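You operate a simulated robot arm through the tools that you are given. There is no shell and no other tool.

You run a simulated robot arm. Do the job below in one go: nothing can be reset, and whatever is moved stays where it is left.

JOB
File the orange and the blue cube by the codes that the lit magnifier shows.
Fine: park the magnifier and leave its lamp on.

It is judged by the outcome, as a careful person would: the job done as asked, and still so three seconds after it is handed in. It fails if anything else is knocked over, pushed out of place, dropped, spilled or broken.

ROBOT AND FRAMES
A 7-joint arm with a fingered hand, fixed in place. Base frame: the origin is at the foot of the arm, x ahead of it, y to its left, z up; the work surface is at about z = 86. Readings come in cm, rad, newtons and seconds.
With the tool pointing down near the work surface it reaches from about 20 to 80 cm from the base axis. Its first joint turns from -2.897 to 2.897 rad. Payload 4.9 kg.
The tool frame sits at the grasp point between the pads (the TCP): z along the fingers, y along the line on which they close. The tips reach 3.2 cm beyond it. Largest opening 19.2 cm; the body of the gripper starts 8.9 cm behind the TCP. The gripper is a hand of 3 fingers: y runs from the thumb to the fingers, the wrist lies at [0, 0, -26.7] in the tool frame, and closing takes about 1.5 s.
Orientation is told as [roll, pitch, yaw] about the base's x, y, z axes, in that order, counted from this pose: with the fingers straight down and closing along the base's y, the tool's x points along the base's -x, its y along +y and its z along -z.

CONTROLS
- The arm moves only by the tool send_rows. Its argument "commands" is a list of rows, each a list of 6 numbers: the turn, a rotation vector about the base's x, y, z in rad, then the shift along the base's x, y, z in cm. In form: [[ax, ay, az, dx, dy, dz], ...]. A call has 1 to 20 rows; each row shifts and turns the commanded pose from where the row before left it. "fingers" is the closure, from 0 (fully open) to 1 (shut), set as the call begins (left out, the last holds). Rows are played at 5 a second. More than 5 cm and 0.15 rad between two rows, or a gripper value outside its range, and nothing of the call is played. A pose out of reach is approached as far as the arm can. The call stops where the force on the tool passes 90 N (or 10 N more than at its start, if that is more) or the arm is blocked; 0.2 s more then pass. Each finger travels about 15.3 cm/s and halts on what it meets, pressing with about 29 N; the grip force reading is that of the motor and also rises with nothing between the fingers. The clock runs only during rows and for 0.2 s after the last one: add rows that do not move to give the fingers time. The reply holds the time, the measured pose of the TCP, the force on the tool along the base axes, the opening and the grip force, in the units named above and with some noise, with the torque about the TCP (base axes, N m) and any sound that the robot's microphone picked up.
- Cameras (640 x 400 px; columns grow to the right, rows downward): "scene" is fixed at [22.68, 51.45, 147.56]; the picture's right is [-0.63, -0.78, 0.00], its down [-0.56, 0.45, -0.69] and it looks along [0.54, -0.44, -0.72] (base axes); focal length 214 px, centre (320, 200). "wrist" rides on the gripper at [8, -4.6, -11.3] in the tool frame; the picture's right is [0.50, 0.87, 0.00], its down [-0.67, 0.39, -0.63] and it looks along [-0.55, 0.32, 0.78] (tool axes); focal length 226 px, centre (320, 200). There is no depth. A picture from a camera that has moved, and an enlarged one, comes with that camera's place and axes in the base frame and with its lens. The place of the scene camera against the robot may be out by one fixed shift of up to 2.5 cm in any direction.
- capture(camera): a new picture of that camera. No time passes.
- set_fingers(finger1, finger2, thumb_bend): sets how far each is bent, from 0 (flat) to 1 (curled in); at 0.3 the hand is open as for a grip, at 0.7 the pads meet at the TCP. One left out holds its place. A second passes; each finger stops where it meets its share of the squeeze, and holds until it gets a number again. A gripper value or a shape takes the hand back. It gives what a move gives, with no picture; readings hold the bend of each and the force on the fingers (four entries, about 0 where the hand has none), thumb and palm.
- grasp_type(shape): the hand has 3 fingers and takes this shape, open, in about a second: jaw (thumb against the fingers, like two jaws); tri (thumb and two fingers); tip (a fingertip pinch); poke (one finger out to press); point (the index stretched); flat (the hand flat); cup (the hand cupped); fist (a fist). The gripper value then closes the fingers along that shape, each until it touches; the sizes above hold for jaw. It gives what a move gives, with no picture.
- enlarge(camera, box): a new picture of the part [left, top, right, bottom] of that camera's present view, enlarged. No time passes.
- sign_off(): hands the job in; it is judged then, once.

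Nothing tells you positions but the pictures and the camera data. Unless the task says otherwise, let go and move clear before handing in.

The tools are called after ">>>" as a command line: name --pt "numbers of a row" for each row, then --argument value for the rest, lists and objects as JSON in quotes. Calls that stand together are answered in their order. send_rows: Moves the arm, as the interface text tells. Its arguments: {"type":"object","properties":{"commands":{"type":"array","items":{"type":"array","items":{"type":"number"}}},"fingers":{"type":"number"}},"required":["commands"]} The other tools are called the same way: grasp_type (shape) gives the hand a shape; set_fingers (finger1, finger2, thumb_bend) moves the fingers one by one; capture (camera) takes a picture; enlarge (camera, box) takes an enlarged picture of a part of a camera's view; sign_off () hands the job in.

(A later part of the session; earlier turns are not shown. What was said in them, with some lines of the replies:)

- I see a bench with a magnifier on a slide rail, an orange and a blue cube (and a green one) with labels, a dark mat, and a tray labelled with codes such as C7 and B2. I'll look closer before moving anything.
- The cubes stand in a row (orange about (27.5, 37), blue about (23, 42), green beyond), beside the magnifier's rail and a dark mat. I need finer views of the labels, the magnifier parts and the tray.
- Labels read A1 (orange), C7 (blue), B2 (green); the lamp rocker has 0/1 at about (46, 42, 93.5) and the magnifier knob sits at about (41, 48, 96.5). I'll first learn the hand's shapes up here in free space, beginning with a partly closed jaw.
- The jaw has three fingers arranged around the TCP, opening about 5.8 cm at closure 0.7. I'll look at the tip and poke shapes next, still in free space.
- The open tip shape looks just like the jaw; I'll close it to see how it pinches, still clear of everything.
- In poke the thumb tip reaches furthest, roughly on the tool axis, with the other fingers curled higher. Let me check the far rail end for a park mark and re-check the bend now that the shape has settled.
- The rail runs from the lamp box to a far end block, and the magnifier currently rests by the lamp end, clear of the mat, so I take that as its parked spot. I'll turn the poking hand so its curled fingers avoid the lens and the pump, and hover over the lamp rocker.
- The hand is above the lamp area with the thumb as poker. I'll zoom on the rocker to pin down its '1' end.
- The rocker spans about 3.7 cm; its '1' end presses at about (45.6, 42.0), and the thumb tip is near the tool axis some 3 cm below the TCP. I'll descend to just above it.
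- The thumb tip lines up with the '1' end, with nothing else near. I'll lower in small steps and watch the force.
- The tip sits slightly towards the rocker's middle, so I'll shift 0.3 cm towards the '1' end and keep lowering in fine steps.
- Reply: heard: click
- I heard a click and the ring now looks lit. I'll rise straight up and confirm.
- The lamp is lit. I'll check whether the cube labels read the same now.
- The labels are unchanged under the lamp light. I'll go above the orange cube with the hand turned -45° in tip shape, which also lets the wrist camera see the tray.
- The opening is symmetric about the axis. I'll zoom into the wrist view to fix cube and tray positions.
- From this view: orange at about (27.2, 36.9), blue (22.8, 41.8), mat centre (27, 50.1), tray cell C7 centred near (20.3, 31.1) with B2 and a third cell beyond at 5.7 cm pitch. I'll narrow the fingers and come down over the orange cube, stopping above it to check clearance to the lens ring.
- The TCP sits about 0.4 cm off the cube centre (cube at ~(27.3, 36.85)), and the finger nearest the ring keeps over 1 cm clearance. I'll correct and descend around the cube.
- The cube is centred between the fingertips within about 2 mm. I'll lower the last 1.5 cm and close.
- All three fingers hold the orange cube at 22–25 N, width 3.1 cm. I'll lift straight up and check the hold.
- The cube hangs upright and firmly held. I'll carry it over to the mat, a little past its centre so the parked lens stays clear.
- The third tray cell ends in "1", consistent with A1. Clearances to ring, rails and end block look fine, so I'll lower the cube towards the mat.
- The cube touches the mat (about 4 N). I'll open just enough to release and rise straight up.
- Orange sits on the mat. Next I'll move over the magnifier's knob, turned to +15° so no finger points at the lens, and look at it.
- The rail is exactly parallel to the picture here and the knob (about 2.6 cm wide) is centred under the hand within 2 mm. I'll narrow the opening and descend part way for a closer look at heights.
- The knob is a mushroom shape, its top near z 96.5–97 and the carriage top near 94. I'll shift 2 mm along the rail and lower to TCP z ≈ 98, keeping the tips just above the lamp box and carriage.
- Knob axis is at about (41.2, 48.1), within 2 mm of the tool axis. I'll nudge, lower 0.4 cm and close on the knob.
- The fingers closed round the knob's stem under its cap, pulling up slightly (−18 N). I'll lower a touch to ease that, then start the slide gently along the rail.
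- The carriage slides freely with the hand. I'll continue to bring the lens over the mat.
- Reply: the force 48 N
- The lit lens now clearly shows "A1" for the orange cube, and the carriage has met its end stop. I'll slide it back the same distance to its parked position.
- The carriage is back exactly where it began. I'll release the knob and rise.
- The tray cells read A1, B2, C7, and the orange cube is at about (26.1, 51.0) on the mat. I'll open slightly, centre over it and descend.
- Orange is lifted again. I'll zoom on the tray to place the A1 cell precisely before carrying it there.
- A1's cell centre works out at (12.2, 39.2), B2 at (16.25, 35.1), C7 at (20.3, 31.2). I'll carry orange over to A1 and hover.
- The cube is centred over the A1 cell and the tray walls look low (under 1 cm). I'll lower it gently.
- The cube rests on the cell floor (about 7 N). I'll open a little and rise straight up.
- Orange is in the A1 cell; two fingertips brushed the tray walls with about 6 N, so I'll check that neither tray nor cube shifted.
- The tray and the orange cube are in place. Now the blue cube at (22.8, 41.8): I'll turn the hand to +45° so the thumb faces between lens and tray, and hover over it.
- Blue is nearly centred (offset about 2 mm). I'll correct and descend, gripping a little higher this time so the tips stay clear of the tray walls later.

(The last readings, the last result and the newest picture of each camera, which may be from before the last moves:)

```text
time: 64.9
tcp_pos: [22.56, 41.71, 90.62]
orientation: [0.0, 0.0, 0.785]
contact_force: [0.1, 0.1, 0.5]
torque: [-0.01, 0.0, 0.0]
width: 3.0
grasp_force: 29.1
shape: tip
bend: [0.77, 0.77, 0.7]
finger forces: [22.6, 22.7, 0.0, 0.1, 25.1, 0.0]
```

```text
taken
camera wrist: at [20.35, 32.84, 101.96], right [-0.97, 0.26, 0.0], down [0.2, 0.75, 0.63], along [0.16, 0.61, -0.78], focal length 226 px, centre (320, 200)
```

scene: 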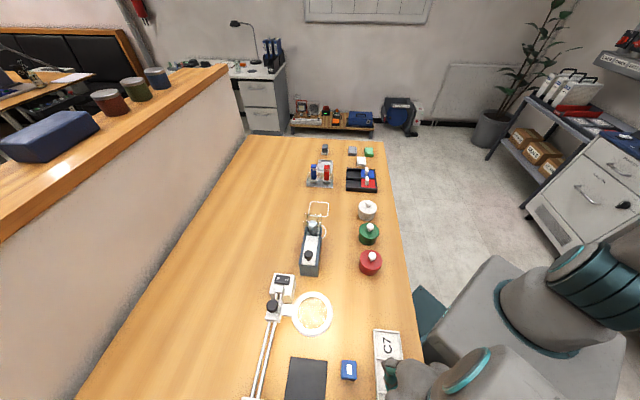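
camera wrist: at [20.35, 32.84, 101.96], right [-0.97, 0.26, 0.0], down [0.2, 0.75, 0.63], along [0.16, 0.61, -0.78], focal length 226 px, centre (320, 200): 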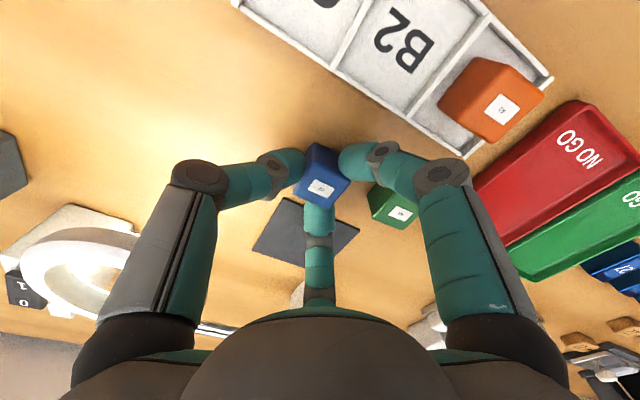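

Blue is held firmly. I'll lift it, turn back to −45° and carry it above the mat.

>>> send_rows --pt "0 0 0 0 0 1" --pt "0 0 0 0 0 2" --pt "0 0 0 0 0 3" --pt "0 0 0 0 0 3" --pt "0 0 0 0 0 3" --pt "0 0 -0.1428 0.3 0.855 0" --pt "0 0 -0.1428 0.3 0.855 0" --pt "0 0 -0.1428 0.3 0.855 0" --pt "0 0 -0.1428 0.3 0.855 0" --pt "0 0 -0.1428 0.3 0.855 0" --pt "0 0 -0.1428 0.3 0.855 0" --pt "0 0 -0.1428 0.3 0.855 0" --pt "0 0 -0.1428 0.3 0.855 0" --pt "0 0 -0.1428 0.3 0.855 0" --pt "0 0 -0.1428 0.3 0.855 0" --pt "0 0 -0.1428 0.3 0.855 0" --pt "0 0 0 0 0 0"

>>> capture --camera "wrist"

```text
time: 68.5
tcp_pos: [25.78, 51.11, 102.57]
orientation: [0.0, 0.001, -0.788]
contact_force: [0.9, -0.5, 1.1]
torque: [-0.05, 0.01, 0.01]
width: 2.98
grasp_force: 29.1
shape: tip
bend: [0.77, 0.77, 0.7]
finger forces: [22.7, 22.8, 0.0, 0.0, 24.8, 0.0]
```

```text
taken
camera wrist: at [17.09, 53.61, 113.89], right [0.26, 0.96, 0.0], down [0.75, -0.2, 0.63], along [0.61, -0.17, -0.78], focal length 226 px, centre (320, 200)
```

wrist: 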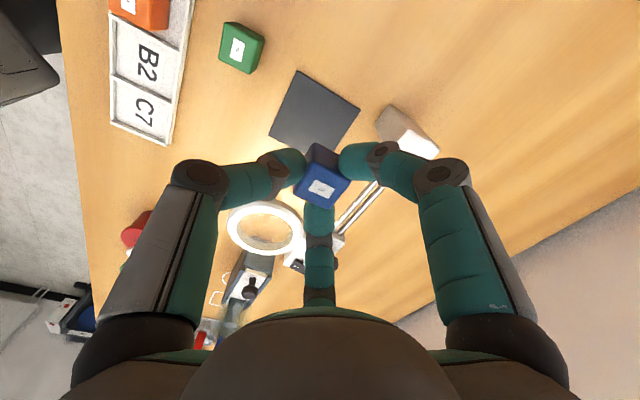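

>>> send_rows --pt "0 0 0 0.1 0 -3" --pt "0 0 0 0 0 -3" --pt "0 0 0 0 0 -3" --pt "0 0 0 0 0 -1.8" --pt "0 0 0 0 0 -0.5" --pt "0 0 0 0 0 0"

>>> send_rows --pt "0 0 0 0 0 -0.15" --pt "0 0 0 0 0 -0.15" --pt "0 0 0 0 0 -0.15" --pt "0 0 0 0 0 0"

```text
time: 69.9
tcp_pos: [26.09, 51.03, 91.21]
orientation: [0.0, -0.001, -0.787]
contact_force: [1.0, -0.5, -0.1]
torque: [-0.04, -0.01, 0.02]
width: 2.94
grasp_force: 29.0
shape: tip
bend: [0.77, 0.77, 0.7]
finger forces: [22.9, 22.8, 0.0, 0.0, 24.6, 0.0]
```

```text
time: 70.9
tcp_pos: [26.07, 51.02, 90.91]
orientation: [0.0, 0.0, -0.787]
contact_force: [-0.2, -1.3, 3.5]
torque: [-0.03, -0.06, 0.01]
width: 2.97
grasp_force: 29.1
shape: tip
bend: [0.77, 0.77, 0.7]
finger forces: [23.0, 23.3, 0.0, 0.0, 25.9, 0.0]
```

Blue touches the mat (3.5 N). I'll release it, rise, and move over the knob as before.

>>> send_rows --pt "0 0 0 0 0 0" --pt "0 0 0 0 0 0" --pt "0 0 0 0 0 0" --pt "0 0 0 0 0 0" --fingers 0.68

>>> send_rows --pt "0 0 0 0 0 1.5" --pt "0 0 0 0 0 3" --pt "0 0 0 0 0 4" --pt "0 0 0 0 0 4" --pt "0 0 0.1496 2.15 -0.42 0" --pt "0 0 0.1496 2.15 -0.42 0" --pt "0 0 0.1496 2.15 -0.42 0" --pt "0 0 0.1496 2.15 -0.42 0" --pt "0 0 0.1496 2.15 -0.42 0" --pt "0 0 0.1496 2.15 -0.42 0" --pt "0 0 0.1496 2.15 -0.42 0" --pt "0 0 0 0 0 0" --pt "0 0 0 0 0 0"

>>> capture --camera "wrist"

>>> enlarge --camera "wrist" --box '[230, 80, 430, 260]'

```text
time: 71.9
tcp_pos: [26.01, 51.12, 90.69]
orientation: [0.0, 0.001, -0.788]
contact_force: [-0.4, -0.3, -0.4]
torque: [-0.08, 0.0, 0.0]
width: 6.1
grasp_force: 0.0
shape: tip
bend: [0.46, 0.46, 0.7]
finger forces: [0.1, 0.1, 0.1, 0.0, 0.0, 0.2]
```

```text
time: 74.7
tcp_pos: [41.0, 48.11, 103.29]
orientation: [-0.001, -0.002, 0.26]
contact_force: [1.0, 0.3, 0.5]
torque: [0.01, 0.01, -0.01]
width: 6.14
grasp_force: 0.0
shape: tip
bend: [0.46, 0.46, 0.7]
finger forces: [0.0, 0.0, 0.0, 0.0, 0.0, 0.1]
```

```text
taken
camera wrist: at [34.73, 41.68, 114.72], right [-0.71, 0.71, 0.0], down [0.55, 0.55, 0.63], along [0.45, 0.45, -0.78], focal length 226 px, centre (320, 200)
```

wrist: 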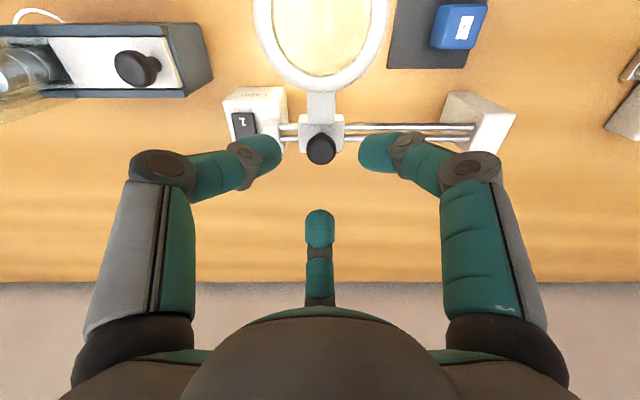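

```text
2.22 times, centred on (330, 170) of wrist
camera zoom: at [34.73, 41.68, 114.72], right [-0.71, 0.71, 0.0], down [0.55, 0.55, 0.63], along [0.45, 0.45, -0.78], focal length 502 px, centre (298, 267)
```

zoom: 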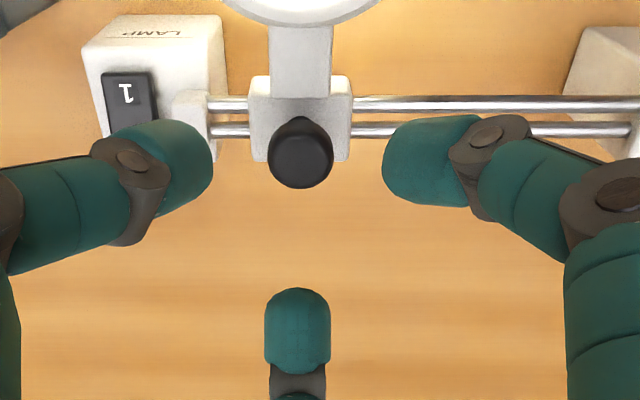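

The knob is centred again. I'll narrow the fingers and lower around it, then close.

>>> send_rows --pt "0 0 0 -0.08 0.03 0" --pt "0 0 0 0 0 -1" --pt "0 0 0 0 0 -2" --pt "0 0 0 0 0 -1.5" --pt "0 0 0 0 0 -0.9" --pt "0 0 0 0 0 -0.4" --pt "0 0 0 0 0 0" --fingers 0.74

>>> enlarge --camera "wrist" --box '[230, 80, 430, 260]'

```text
time: 76.3
tcp_pos: [41.05, 48.16, 97.56]
orientation: [0.0, 0.0, 0.259]
contact_force: [0.4, -0.3, -0.2]
torque: [0.01, -0.01, -0.02]
width: 5.04
grasp_force: 0.0
shape: tip
bend: [0.78, 0.78, 0.7]
finger forces: [0.0, 0.0, 0.0, 0.1, 0.0, 0.0]
```

```text
2.22 times, centred on (330, 170) of wrist
camera zoom: at [34.64, 41.75, 108.86], right [-0.71, 0.71, 0.0], down [0.55, 0.55, 0.63], along [0.45, 0.45, -0.78], focal length 502 px, centre (298, 267)
```

zoom: 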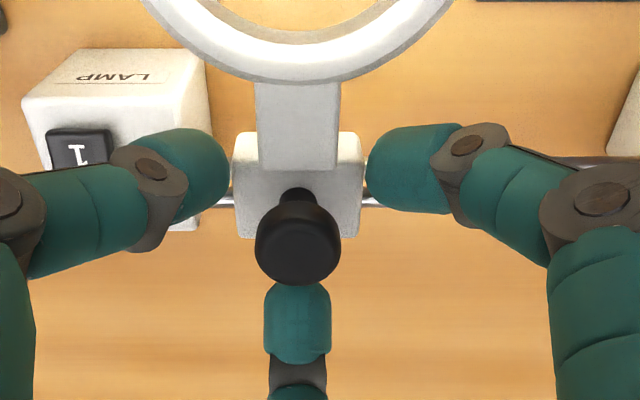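

>>> send_rows --pt "0 0 0 0 0 0" --pt "0 0 0 0 0 0" --pt "0 0 0 0 0 0" --pt "0 0 0 0 0 0" --pt "0 0 0 0 0 0" --pt "0 0 0 0 0 0" --fingers 1

>>> enlarge --camera "wrist" --box '[230, 80, 430, 260]'

```text
time: 77.7
tcp_pos: [41.03, 48.19, 97.41]
orientation: [0.0, -0.001, 0.262]
contact_force: [-1.0, -1.0, -1.1]
torque: [-0.11, 0.03, 0.05]
width: 2.67
grasp_force: 28.6
shape: tip
bend: [0.77, 0.64, 0.7]
finger forces: [24.7, 24.2, 0.0, 0.0, 25.3, 0.0]
```

```text
2.22 times, centred on (330, 170) of wrist
camera zoom: at [34.63, 41.75, 108.86], right [-0.71, 0.71, 0.0], down [0.55, 0.55, 0.63], along [0.45, 0.45, -0.78], focal length 502 px, centre (298, 267)
```

zoom: 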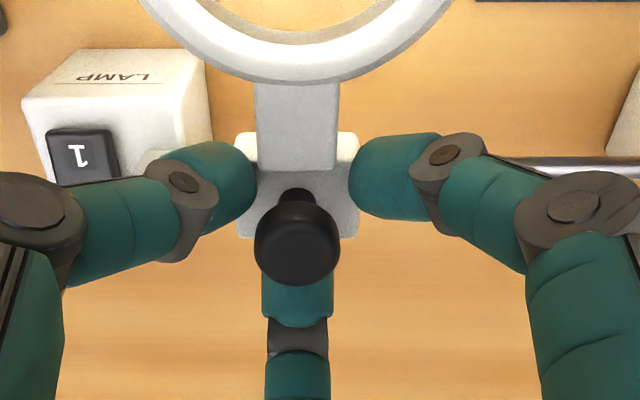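

This time the fingers hold the carriage block itself beneath the knob, balanced with no net force, which serves for sliding. I'll slide the lens over the mat, stopping just short of the end stop.

>>> send_rows --pt "0 0 0 -0.3 0.3 0" --pt "0 0 0 -0.5 0.5 0" --pt "0 0 0 0 0 0"

>>> enlarge --camera "wrist" --box '[230, 80, 430, 260]'

```text
time: 78.5
tcp_pos: [40.2, 49.09, 97.58]
orientation: [0.001, 0.001, 0.259]
contact_force: [-3.7, -4.4, 5.8]
torque: [-0.27, 0.18, -0.04]
width: 2.64
grasp_force: 29.3
shape: tip
bend: [0.77, 0.64, 0.7]
finger forces: [25.4, 24.1, 0.0, 0.0, 27.5, 0.0]
```

```text
2.22 times, centred on (330, 170) of wrist
camera zoom: at [33.77, 42.6, 108.85], right [-0.71, 0.71, 0.0], down [0.55, 0.55, 0.63], along [0.45, 0.45, -0.78], focal length 502 px, centre (298, 267)
```

zoom: 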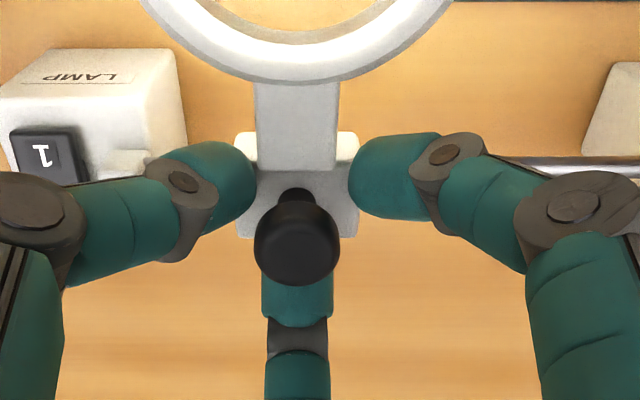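

>>> send_rows --pt "0 0 0 -0.8 0.8 0" --pt "0 0 0 -0.8 0.8 0" --pt "0 0 0 -0.8 0.8 0" --pt "0 0 0 -0.8 0.8 0" --pt "0 0 0 -0.8 0.8 0" --pt "0 0 0 -0.8 0.8 0" --pt "0 0 0 -0.8 0.8 0" --pt "0 0 0 -0.8 0.8 0" --pt "0 0 0 -0.5 0.5 0" --pt "0 0 0 -0.3 0.3 0" --pt "0 0 0 0 0 0"

>>> capture --camera "wrist"

>>> enlarge --camera "wrist" --box '[200, 0, 430, 130]'

```text
time: 80.9
tcp_pos: [32.97, 56.07, 97.59]
orientation: [0.001, 0.001, 0.259]
contact_force: [3.9, 5.0, 2.2]
torque: [0.36, -0.09, 0.13]
width: 2.66
grasp_force: 28.9
shape: tip
bend: [0.77, 0.64, 0.7]
finger forces: [27.1, 28.5, 0.0, 0.1, 23.9, 0.0]
```

```text
taken
camera wrist: at [26.58, 49.77, 108.85], right [-0.71, 0.71, 0.0], down [0.55, 0.55, 0.63], along [0.45, 0.45, -0.77], focal length 226 px, centre (320, 200)
```

wrist: 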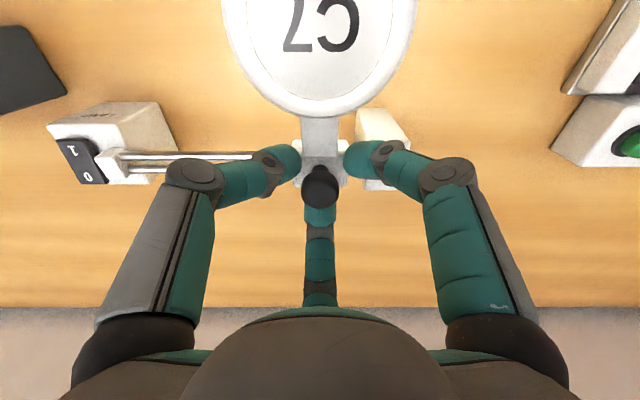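

```text
2.78 times, centred on (315, 65) of wrist
camera zoom: at [26.58, 49.77, 108.85], right [-0.71, 0.71, 0.0], down [0.55, 0.55, 0.63], along [0.45, 0.45, -0.77], focal length 629 px, centre (334, 576)
```

zoom: 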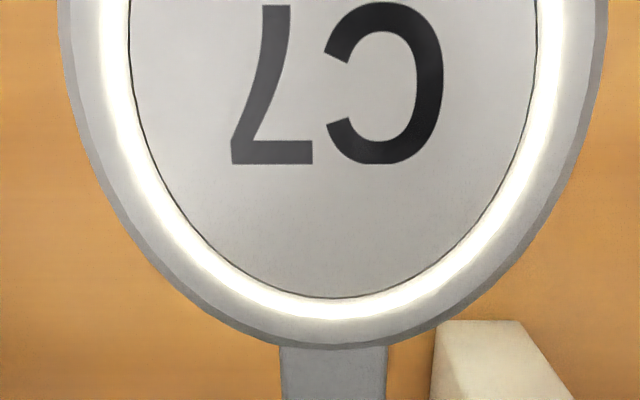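

The lit lens clearly shows "C7" for the blue cube. I'll slide the magnifier back to its parked place.

>>> send_rows --pt "0 0 0 0.3 -0.3 0" --pt "0 0 0 0.8 -0.8 0" --pt "0 0 0 0.8 -0.8 0" --pt "0 0 0 0.8 -0.8 0" --pt "0 0 0 0.8 -0.8 0" --pt "0 0 0 0.8 -0.8 0" --pt "0 0 0 0.8 -0.8 0" --pt "0 0 0 0.8 -0.8 0" --pt "0 0 0 0.8 -0.8 0" --pt "0 0 0 0.8 -0.8 0" --pt "0 0 0 0.4 -0.4 0" --pt "0 0 0 0.3 -0.3 0" --pt "0 0 0 0 0 0"

>>> enlarge --camera "wrist" --box '[230, 80, 430, 260]'

```text
time: 83.7
tcp_pos: [41.0, 48.11, 97.45]
orientation: [0.0, 0.002, 0.26]
contact_force: [-6.8, 6.7, 5.3]
torque: [0.56, 0.33, -0.1]
width: 2.64
grasp_force: 29.0
shape: tip
bend: [0.54, 0.64, 0.7]
finger forces: [30.3, 30.0, 0.0, 0.0, 22.3, 0.0]
```

```text
2.22 times, centred on (330, 170) of wrist
camera zoom: at [34.73, 41.61, 108.87], right [-0.71, 0.71, 0.0], down [0.55, 0.55, 0.63], along [0.45, 0.45, -0.78], focal length 502 px, centre (298, 267)
```

zoom: 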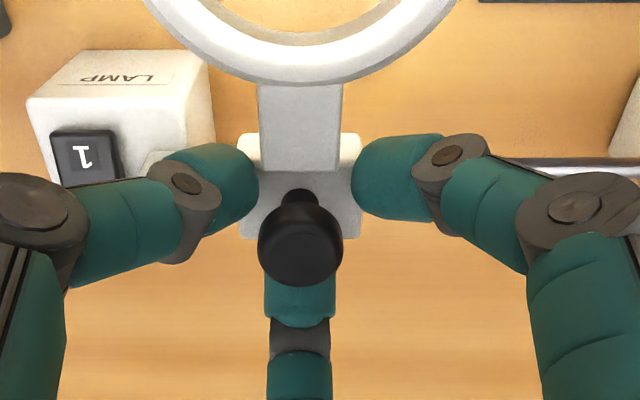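

The carriage now presses lightly against its stop at the lamp end, so it is parked. I'll release and rise, then return over the blue cube.

>>> send_rows --pt "0 0 0 0 0 0" --pt "0 0 0 0 0 0" --pt "0 0 0 0 0 0" --pt "0 0 0 0 0 0" --pt "0 0 0 0 0 0" --fingers 0.72

>>> send_rows --pt "0 0 0 0 0 1.5" --pt "0 0 0 0 0 3" --pt "0 0 0 0 0 4" --pt "0 0 0 0 0 2" --pt "0 0 -0.1496 -2.14 0.42 0" --pt "0 0 -0.1496 -2.14 0.42 0" --pt "0 0 -0.1496 -2.14 0.42 0" --pt "0 0 -0.1496 -2.14 0.42 0" --pt "0 0 -0.1496 -2.14 0.42 0" --pt "0 0 -0.1496 -2.14 0.42 0" --pt "0 0 -0.1496 -2.14 0.42 0" --pt "0 0 0 0 0 0" --pt "0 0 0 0 0 0"

>>> capture --camera "wrist"

>>> enlarge --camera "wrist" --box '[250, 60, 410, 170]'

```text
time: 84.9
tcp_pos: [41.12, 48.03, 97.51]
orientation: [0.0, 0.0, 0.26]
contact_force: [0.3, -0.3, -0.2]
torque: [0.01, 0.02, 0.01]
width: 5.36
grasp_force: 0.0
shape: tip
bend: [0.49, 0.49, 0.7]
finger forces: [0.1, 0.0, 0.0, 0.0, 0.0, 0.1]
```

```text
time: 87.7
tcp_pos: [26.28, 50.79, 107.97]
orientation: [0.0, 0.001, -0.786]
contact_force: [0.6, -0.1, 0.4]
torque: [-0.01, 0.02, 0.01]
width: 5.36
grasp_force: 0.0
shape: tip
bend: [0.49, 0.49, 0.7]
finger forces: [0.0, 0.0, 0.0, 0.0, 0.0, 0.1]
```

```text
taken
camera wrist: at [17.52, 53.32, 119.44], right [0.26, 0.97, 0.0], down [0.75, -0.2, 0.63], along [0.61, -0.17, -0.78], focal length 226 px, centre (320, 200)
```

wrist: 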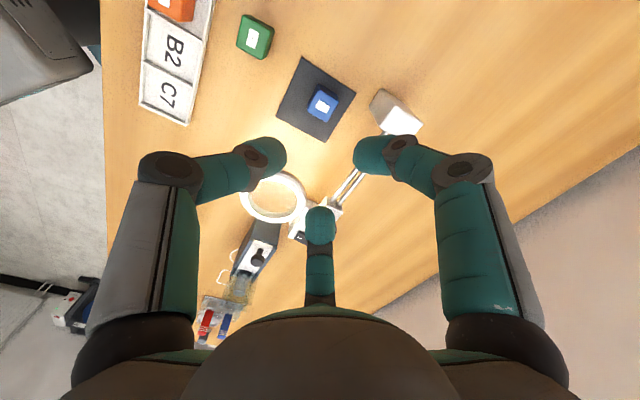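

```text
3.64 times, centred on (330, 115) of wrist
camera zoom: at [17.52, 53.32, 119.44], right [0.26, 0.97, 0.0], down [0.75, -0.2, 0.63], along [0.61, -0.17, -0.78], focal length 822 px, centre (284, 509)
```

zoom: 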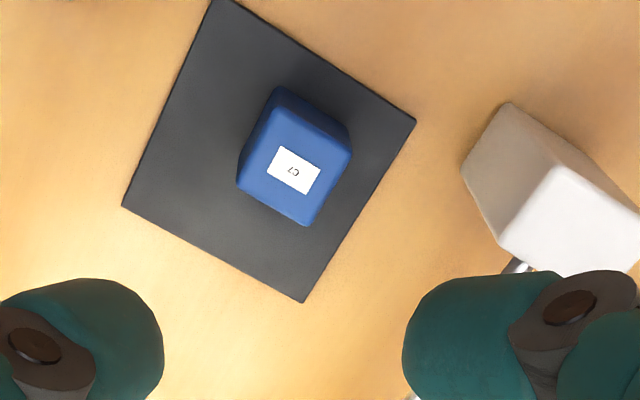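

>>> send_rows --pt "0 0 0 0 0.3 -2" --pt "0 0 0 0 0 -4" --pt "0 0 0 0 0 -4" --pt "0 0 0 0 0 -3" --pt "0 0 0 0 0 -2.2" --pt "0 0 0 0 0 0" --fingers 0.68

>>> enlarge --camera "wrist" --box '[180, 80, 460, 280]'

```text
time: 89.1
tcp_pos: [26.45, 51.37, 92.87]
orientation: [0.001, -0.001, -0.787]
contact_force: [0.3, 0.2, 1.2]
torque: [-0.02, -0.01, 0.0]
width: 6.1
grasp_force: 0.0
shape: tip
bend: [0.46, 0.46, 0.7]
finger forces: [0.1, 0.0, 0.0, 0.0, 0.0, 0.0]
```

```text
2.00 times, centred on (320, 180) of wrist
camera zoom: at [17.53, 53.78, 104.22], right [0.26, 0.97, 0.0], down [0.75, -0.2, 0.63], along [0.61, -0.16, -0.78], focal length 452 px, centre (320, 240)
```

zoom: 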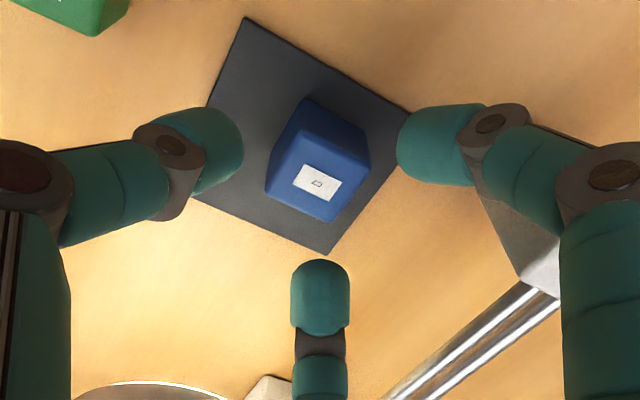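

Blue is centred between the fingers. I'll lower, grip and lift it.

>>> send_rows --pt "0 0 0 0 0 -0.8" --pt "0 0 0 0 0 -0.8" --pt "0 0 0 0 0 -0.5" --pt "0 0 0 0 0 0"

>>> send_rows --pt "0 0 0 0 0 0" --pt "0 0 0 0 0 0" --pt "0 0 0 0 0 0" --pt "0 0 0 0 0 0" --pt "0 0 0 0 0 0" --pt "0 0 0 0 0 0" --fingers 1

>>> send_rows --pt "0 0 0 0 0 1" --pt "0 0 0 0 0 2" --pt "0 0 0 0 0 3" --pt "0 0 0 0 0 3" --pt "0 0 0 0 0 2.5" --pt "0 0 0 0 0 0"

>>> capture --camera "wrist"

```text
time: 90.1
tcp_pos: [26.19, 51.37, 90.65]
orientation: [0.0, -0.001, -0.787]
contact_force: [0.1, -0.8, -0.8]
torque: [-0.01, -0.01, -0.02]
width: 6.08
grasp_force: 0.0
shape: tip
bend: [0.46, 0.46, 0.7]
finger forces: [0.0, 0.0, 0.0, 0.0, 0.1, 0.0]
```

```text
time: 91.5
tcp_pos: [26.28, 51.47, 90.76]
orientation: [0.001, 0.0, -0.786]
contact_force: [-0.4, 0.1, -0.9]
torque: [-0.01, -0.01, -0.01]
width: 3.15
grasp_force: 29.0
shape: tip
bend: [0.77, 0.77, 0.7]
finger forces: [22.5, 22.8, 0.0, 0.1, 25.2, 0.0]
```

```text
time: 92.9
tcp_pos: [26.12, 51.21, 102.4]
orientation: [0.0, -0.001, -0.788]
contact_force: [0.0, 1.0, -0.4]
torque: [0.01, -0.01, 0.02]
width: 3.14
grasp_force: 28.7
shape: tip
bend: [0.77, 0.77, 0.7]
finger forces: [22.6, 22.8, 0.0, 0.1, 25.1, 0.0]
```

```text
taken
camera wrist: at [17.38, 53.67, 113.72], right [0.26, 0.97, 0.0], down [0.75, -0.2, 0.63], along [0.61, -0.16, -0.78], focal length 226 px, centre (320, 200)
```

wrist: 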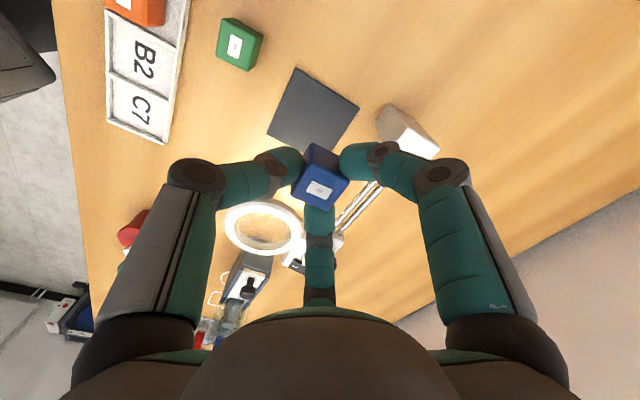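

Blue is lifted. I'll carry it over the C7 cell and hover.

>>> send_rows --pt "0 0 0 -1.18 -4.02 0" --pt "0 0 0 -1.18 -4.02 0" --pt "0 0 0 -1.18 -4.02 0" --pt "0 0 0 -1.18 -4.02 0" --pt "0 0 0 -1.18 -4.02 0" --pt "0 0 0 0 0 -3" --pt "0 0 0 0 0 -2" --pt "0 0 0 0 0 0"

>>> enlarge --camera "wrist" --box '[180, 60, 460, 260]'

>>> capture --camera "scene"

```text
time: 94.7
tcp_pos: [20.29, 31.32, 97.23]
orientation: [0.001, -0.001, -0.789]
contact_force: [0.2, -0.1, 0.6]
torque: [-0.01, -0.01, 0.04]
width: 3.13
grasp_force: 29.9
shape: tip
bend: [0.77, 0.77, 0.7]
finger forces: [22.7, 22.8, 0.0, 0.1, 25.0, 0.1]
```

```text
2.00 times, centred on (320, 160) of wrist
camera zoom: at [11.58, 33.72, 108.47], right [0.26, 0.97, 0.0], down [0.75, -0.2, 0.63], along [0.61, -0.16, -0.78], focal length 452 px, centre (320, 280)
```

zoom: 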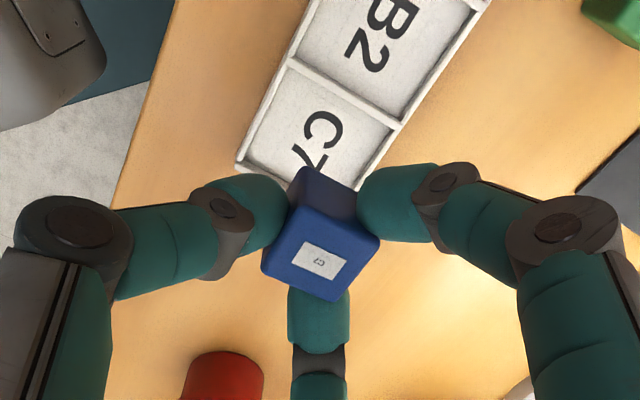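

```text
taken
```

scene: 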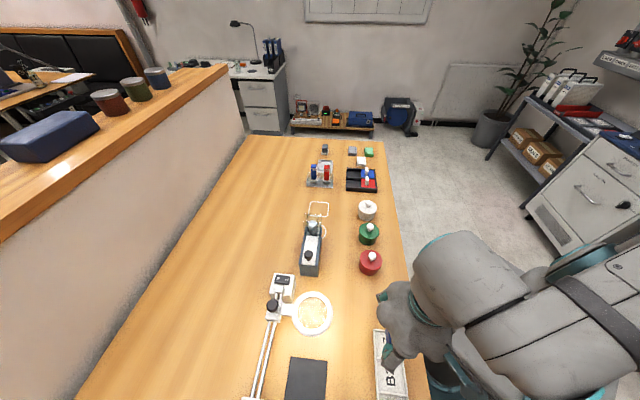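

The cube is over the C7 cell within 2 mm. I'll lower it gently.

>>> send_rows --pt "0 0 0 -0.12 -0.08 -2" --pt "0 0 0 0 0 -2" --pt "0 0 0 0 0 -1" --pt "0 0 0 0 0 -0.6" --pt "0 0 0 0 0 0"

>>> send_rows --pt "0 0 0 0 0 -0.2" --pt "0 0 0 0 0 -0.15" --pt "0 0 0 0 0 -0.15" --pt "0 0 0 0 0 0"

```text
time: 95.9
tcp_pos: [20.28, 31.02, 91.55]
orientation: [-0.001, -0.002, -0.788]
contact_force: [0.4, 0.2, 0.0]
torque: [0.0, 0.03, -0.04]
width: 3.13
grasp_force: 29.6
shape: tip
bend: [0.77, 0.77, 0.7]
finger forces: [22.7, 22.8, 0.1, 0.0, 25.0, 0.0]
```

```text
time: 96.9
tcp_pos: [20.23, 31.1, 91.1]
orientation: [0.0, -0.002, -0.788]
contact_force: [-0.5, 0.1, 0.0]
torque: [0.0, 0.03, 0.01]
width: 3.13
grasp_force: 29.1
shape: tip
bend: [0.77, 0.77, 0.7]
finger forces: [22.7, 22.8, 0.0, 0.0, 24.9, 0.0]
```

>>> send_rows --pt "0 0 0 0 0 -0.12" --pt "0 0 0 0 0 -0.12" --pt "0 0 0 0 0 0"

```text
time: 97.7
tcp_pos: [20.18, 31.0, 90.89]
orientation: [-0.001, 0.0, -0.787]
contact_force: [-0.3, -0.1, 0.2]
torque: [-0.01, 0.01, 0.04]
width: 3.13
grasp_force: 28.7
shape: tip
bend: [0.77, 0.77, 0.7]
finger forces: [22.7, 22.9, 0.0, 0.0, 25.1, 0.0]
```

>>> send_rows --pt "0 0 0 0 0 -0.1" --pt "0 0 0 0 0 -0.1" --pt "0 0 0 0 0 0"

```text
time: 98.5
tcp_pos: [20.14, 31.09, 90.61]
orientation: [0.0, -0.001, -0.786]
contact_force: [0.9, -1.1, 0.3]
torque: [0.02, 0.02, 0.02]
width: 3.13
grasp_force: 29.9
shape: tip
bend: [0.77, 0.77, 0.7]
finger forces: [22.7, 22.8, 0.0, 0.0, 25.0, 0.0]
```

>>> send_rows --pt "0 0 0 0 0 -0.1" --pt "0 0 0 0 0 -0.1" --pt "0 0 0 0 0 0"

>>> enlarge --camera "wrist" --box '[180, 60, 460, 260]'

```text
time: 99.3
tcp_pos: [20.22, 31.12, 90.61]
orientation: [0.0, -0.001, -0.788]
contact_force: [-1.7, -1.9, 15.3]
torque: [-0.07, 0.01, 0.0]
width: 3.17
grasp_force: 28.6
shape: tip
bend: [0.77, 0.77, 0.69]
finger forces: [24.6, 25.2, 0.1, 0.0, 29.2, 0.0]
```

```text
2.00 times, centred on (320, 160) of wrist
camera zoom: at [11.47, 33.53, 101.92], right [0.26, 0.97, 0.0], down [0.75, -0.2, 0.63], along [0.61, -0.16, -0.78], focal length 452 px, centre (320, 280)
```

zoom: 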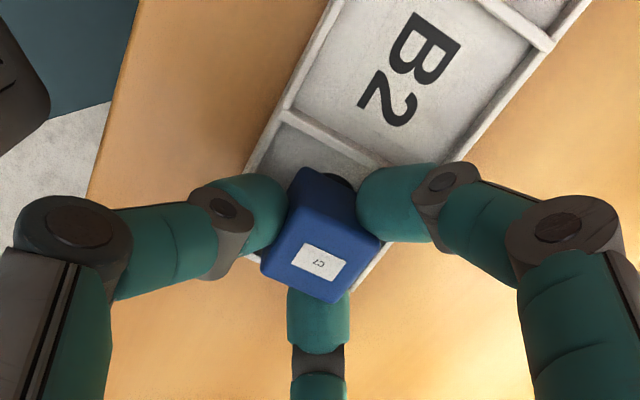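

Blue rests on the C7 cell floor. I'll ease up 1 mm, open and rise straight up.

>>> send_rows --pt "0 0 0 0 0 0.12" --pt "0 0 0 0 0 0"

>>> send_rows --pt "0 0 0 0 0 0" --pt "0 0 0 0 0 0" --pt "0 0 0 0 0 0" --fingers 0.73

>>> send_rows --pt "0 0 0 0 0 1" --pt "0 0 0 0 0 2" --pt "0 0 0 0 0 3" --pt "0 0 0 0 0 4" --pt "0 0 0 0 0 4" --pt "0 0 0 0 0 4" --pt "0 0 0 0 0 4" --pt "0 0 0 0 0 0"

>>> capture --camera "wrist"

>>> capture --camera "scene"

```text
time: 99.9
tcp_pos: [20.21, 30.95, 90.62]
orientation: [0.0, 0.001, -0.788]
contact_force: [1.1, 2.3, 5.1]
torque: [0.06, -0.03, 0.02]
width: 3.16
grasp_force: 29.3
shape: tip
bend: [0.77, 0.77, 0.69]
finger forces: [25.2, 24.7, 0.0, 0.1, 25.6, 0.0]
```

```text
time: 100.7
tcp_pos: [20.22, 30.94, 90.65]
orientation: [0.0, -0.001, -0.787]
contact_force: [-0.1, 0.3, -0.5]
torque: [0.0, 0.02, 0.01]
width: 5.17
grasp_force: 0.0
shape: tip
bend: [0.49, 0.49, 0.7]
finger forces: [0.1, 0.1, 0.1, 0.1, 0.0, 0.0]
```

```text
time: 102.5
tcp_pos: [20.09, 30.87, 112.73]
orientation: [-0.001, 0.003, -0.788]
contact_force: [-0.6, -0.3, -0.2]
torque: [-0.01, -0.04, -0.02]
width: 5.17
grasp_force: 0.0
shape: tip
bend: [0.49, 0.49, 0.7]
finger forces: [0.0, 0.0, 0.0, 0.0, 0.0, 0.0]
```

```text
taken
camera wrist: at [11.38, 33.4, 124.08], right [0.26, 0.97, 0.0], down [0.75, -0.2, 0.63], along [0.61, -0.16, -0.78], focal length 226 px, centre (320, 200)
```

wrist: 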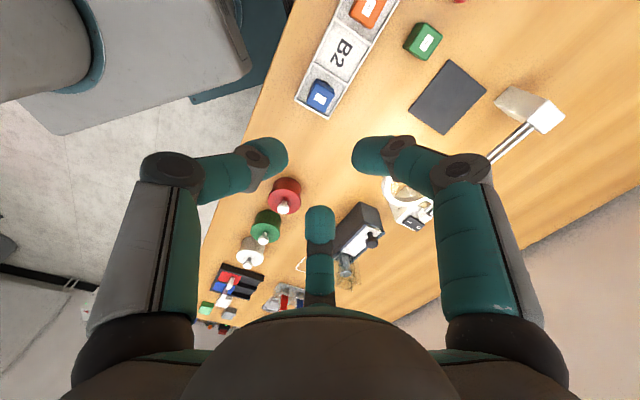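

```text
taken
```

scene: 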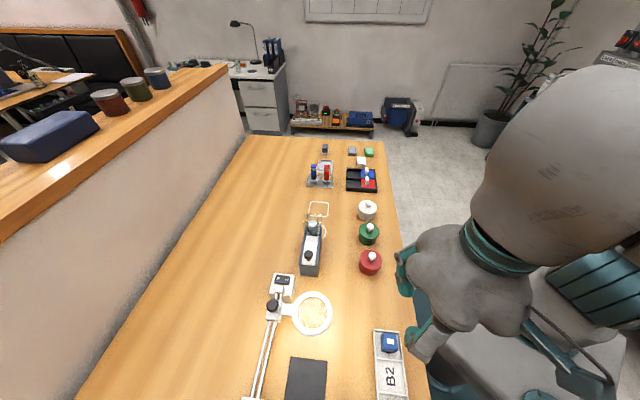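

Blue is in C7 and orange in A1. I'll move the arm well clear and verify the magnifier, lamp and tray against the first pictures.

>>> send_rows --pt "0 0 0.13 3.2 -0.8 2.5" --pt "0 0 0.13 3.2 -0.8 2.5" --pt "0 0 0.13 3.2 -0.8 2.5" --pt "0 0 0.13 3.2 -0.8 2.5" --pt "0 0 0.13 3.2 -0.8 2.5" --pt "0 0 0.13 3.2 -0.8 2.5" --pt "0 0 0 0 0 0" --pt "0 0 0 0 0 0"

>>> capture --camera "scene"

>>> enlarge --camera "scene" --box '[230, 260, 430, 400]'

>>> capture --camera "wrist"

>>> enlarge --camera "scene" --box '[255, 265, 335, 315]'

```text
time: 104.3
tcp_pos: [39.57, 26.12, 127.6]
orientation: [0.001, 0.0, -0.008]
contact_force: [0.5, 0.0, -0.1]
torque: [-0.01, -0.03, 0.03]
width: 5.17
grasp_force: 0.0
shape: tip
bend: [0.49, 0.49, 0.7]
finger forces: [0.0, 0.0, 0.0, 0.0, 0.0, 0.0]
```

```text
taken
```

scene: 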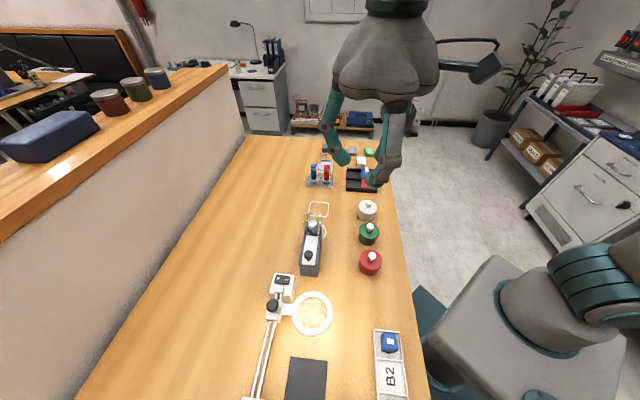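

```text
2.86 times, centred on (330, 330) of scene
camera zoom: at [22.68, 51.45, 147.56], right [-0.63, -0.78, 0.0], down [-0.56, 0.45, -0.69], along [0.54, -0.44, -0.72], focal length 613 px, centre (291, -171)
```

zoom: 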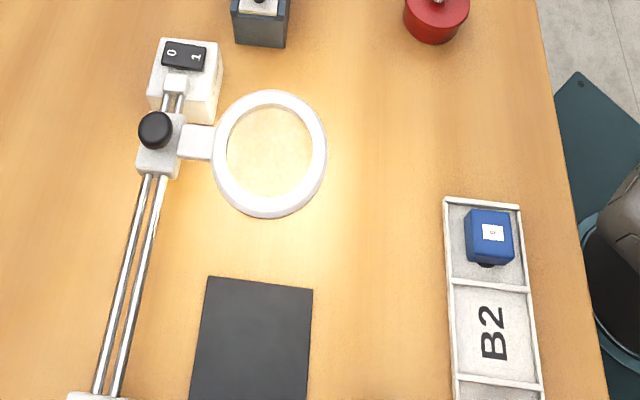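

```text
taken
camera wrist: at [31.66, 21.66, 138.97], right [-0.49, 0.87, 0.0], down [0.67, 0.38, 0.63], along [0.55, 0.31, -0.78], focal length 226 px, centre (320, 200)
```

wrist: 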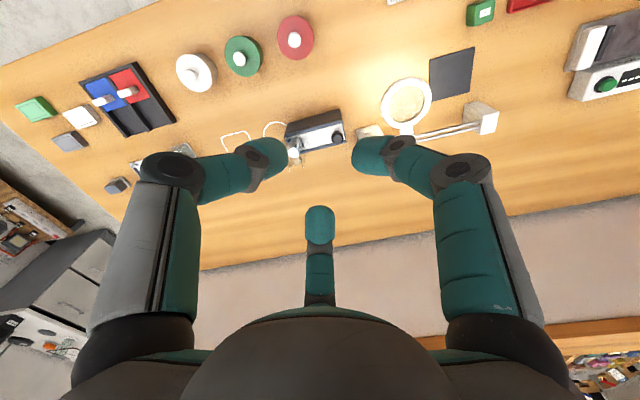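

```text
8.00 times, centred on (295, 290) of scene
camera zoom: at [22.68, 51.45, 147.56], right [-0.63, -0.78, 0.0], down [-0.56, 0.45, -0.69], along [0.54, -0.44, -0.72], focal length 1716 px, centre (520, -520)
```

zoom: 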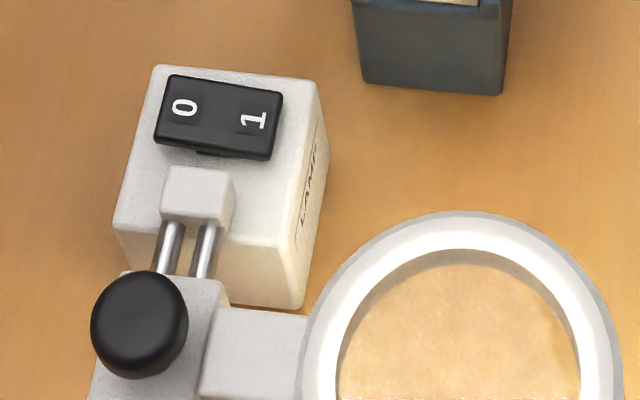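

The magnifier is back exactly in its starting place against the stop with the lamp lit. Blue sits in C7, orange in A1, and the tray, lamp box and everything else are where they were. The hand is open and clear, so I'll hand the job in.

>>> sign_off

```text
The job is handed in.
```

Both cubes are filed by the codes the lit magnifier showed, and I have handed the job in.

- **Orange:** the lens showed A1, so it is in the A1 cell of the tray.
- **Blue:** the lens showed C7, so it is in the C7 cell.
- **Magnifier:** it is parked at the lamp end in the position it started from, and its lamp is on.

While I was setting orange down, two fingertips touched the tray walls lightly (about 6 N). Pictures taken afterwards show the tray in its original place. Nothing else on the bench appears to have moved, and the hand is empty and clear of the work area.
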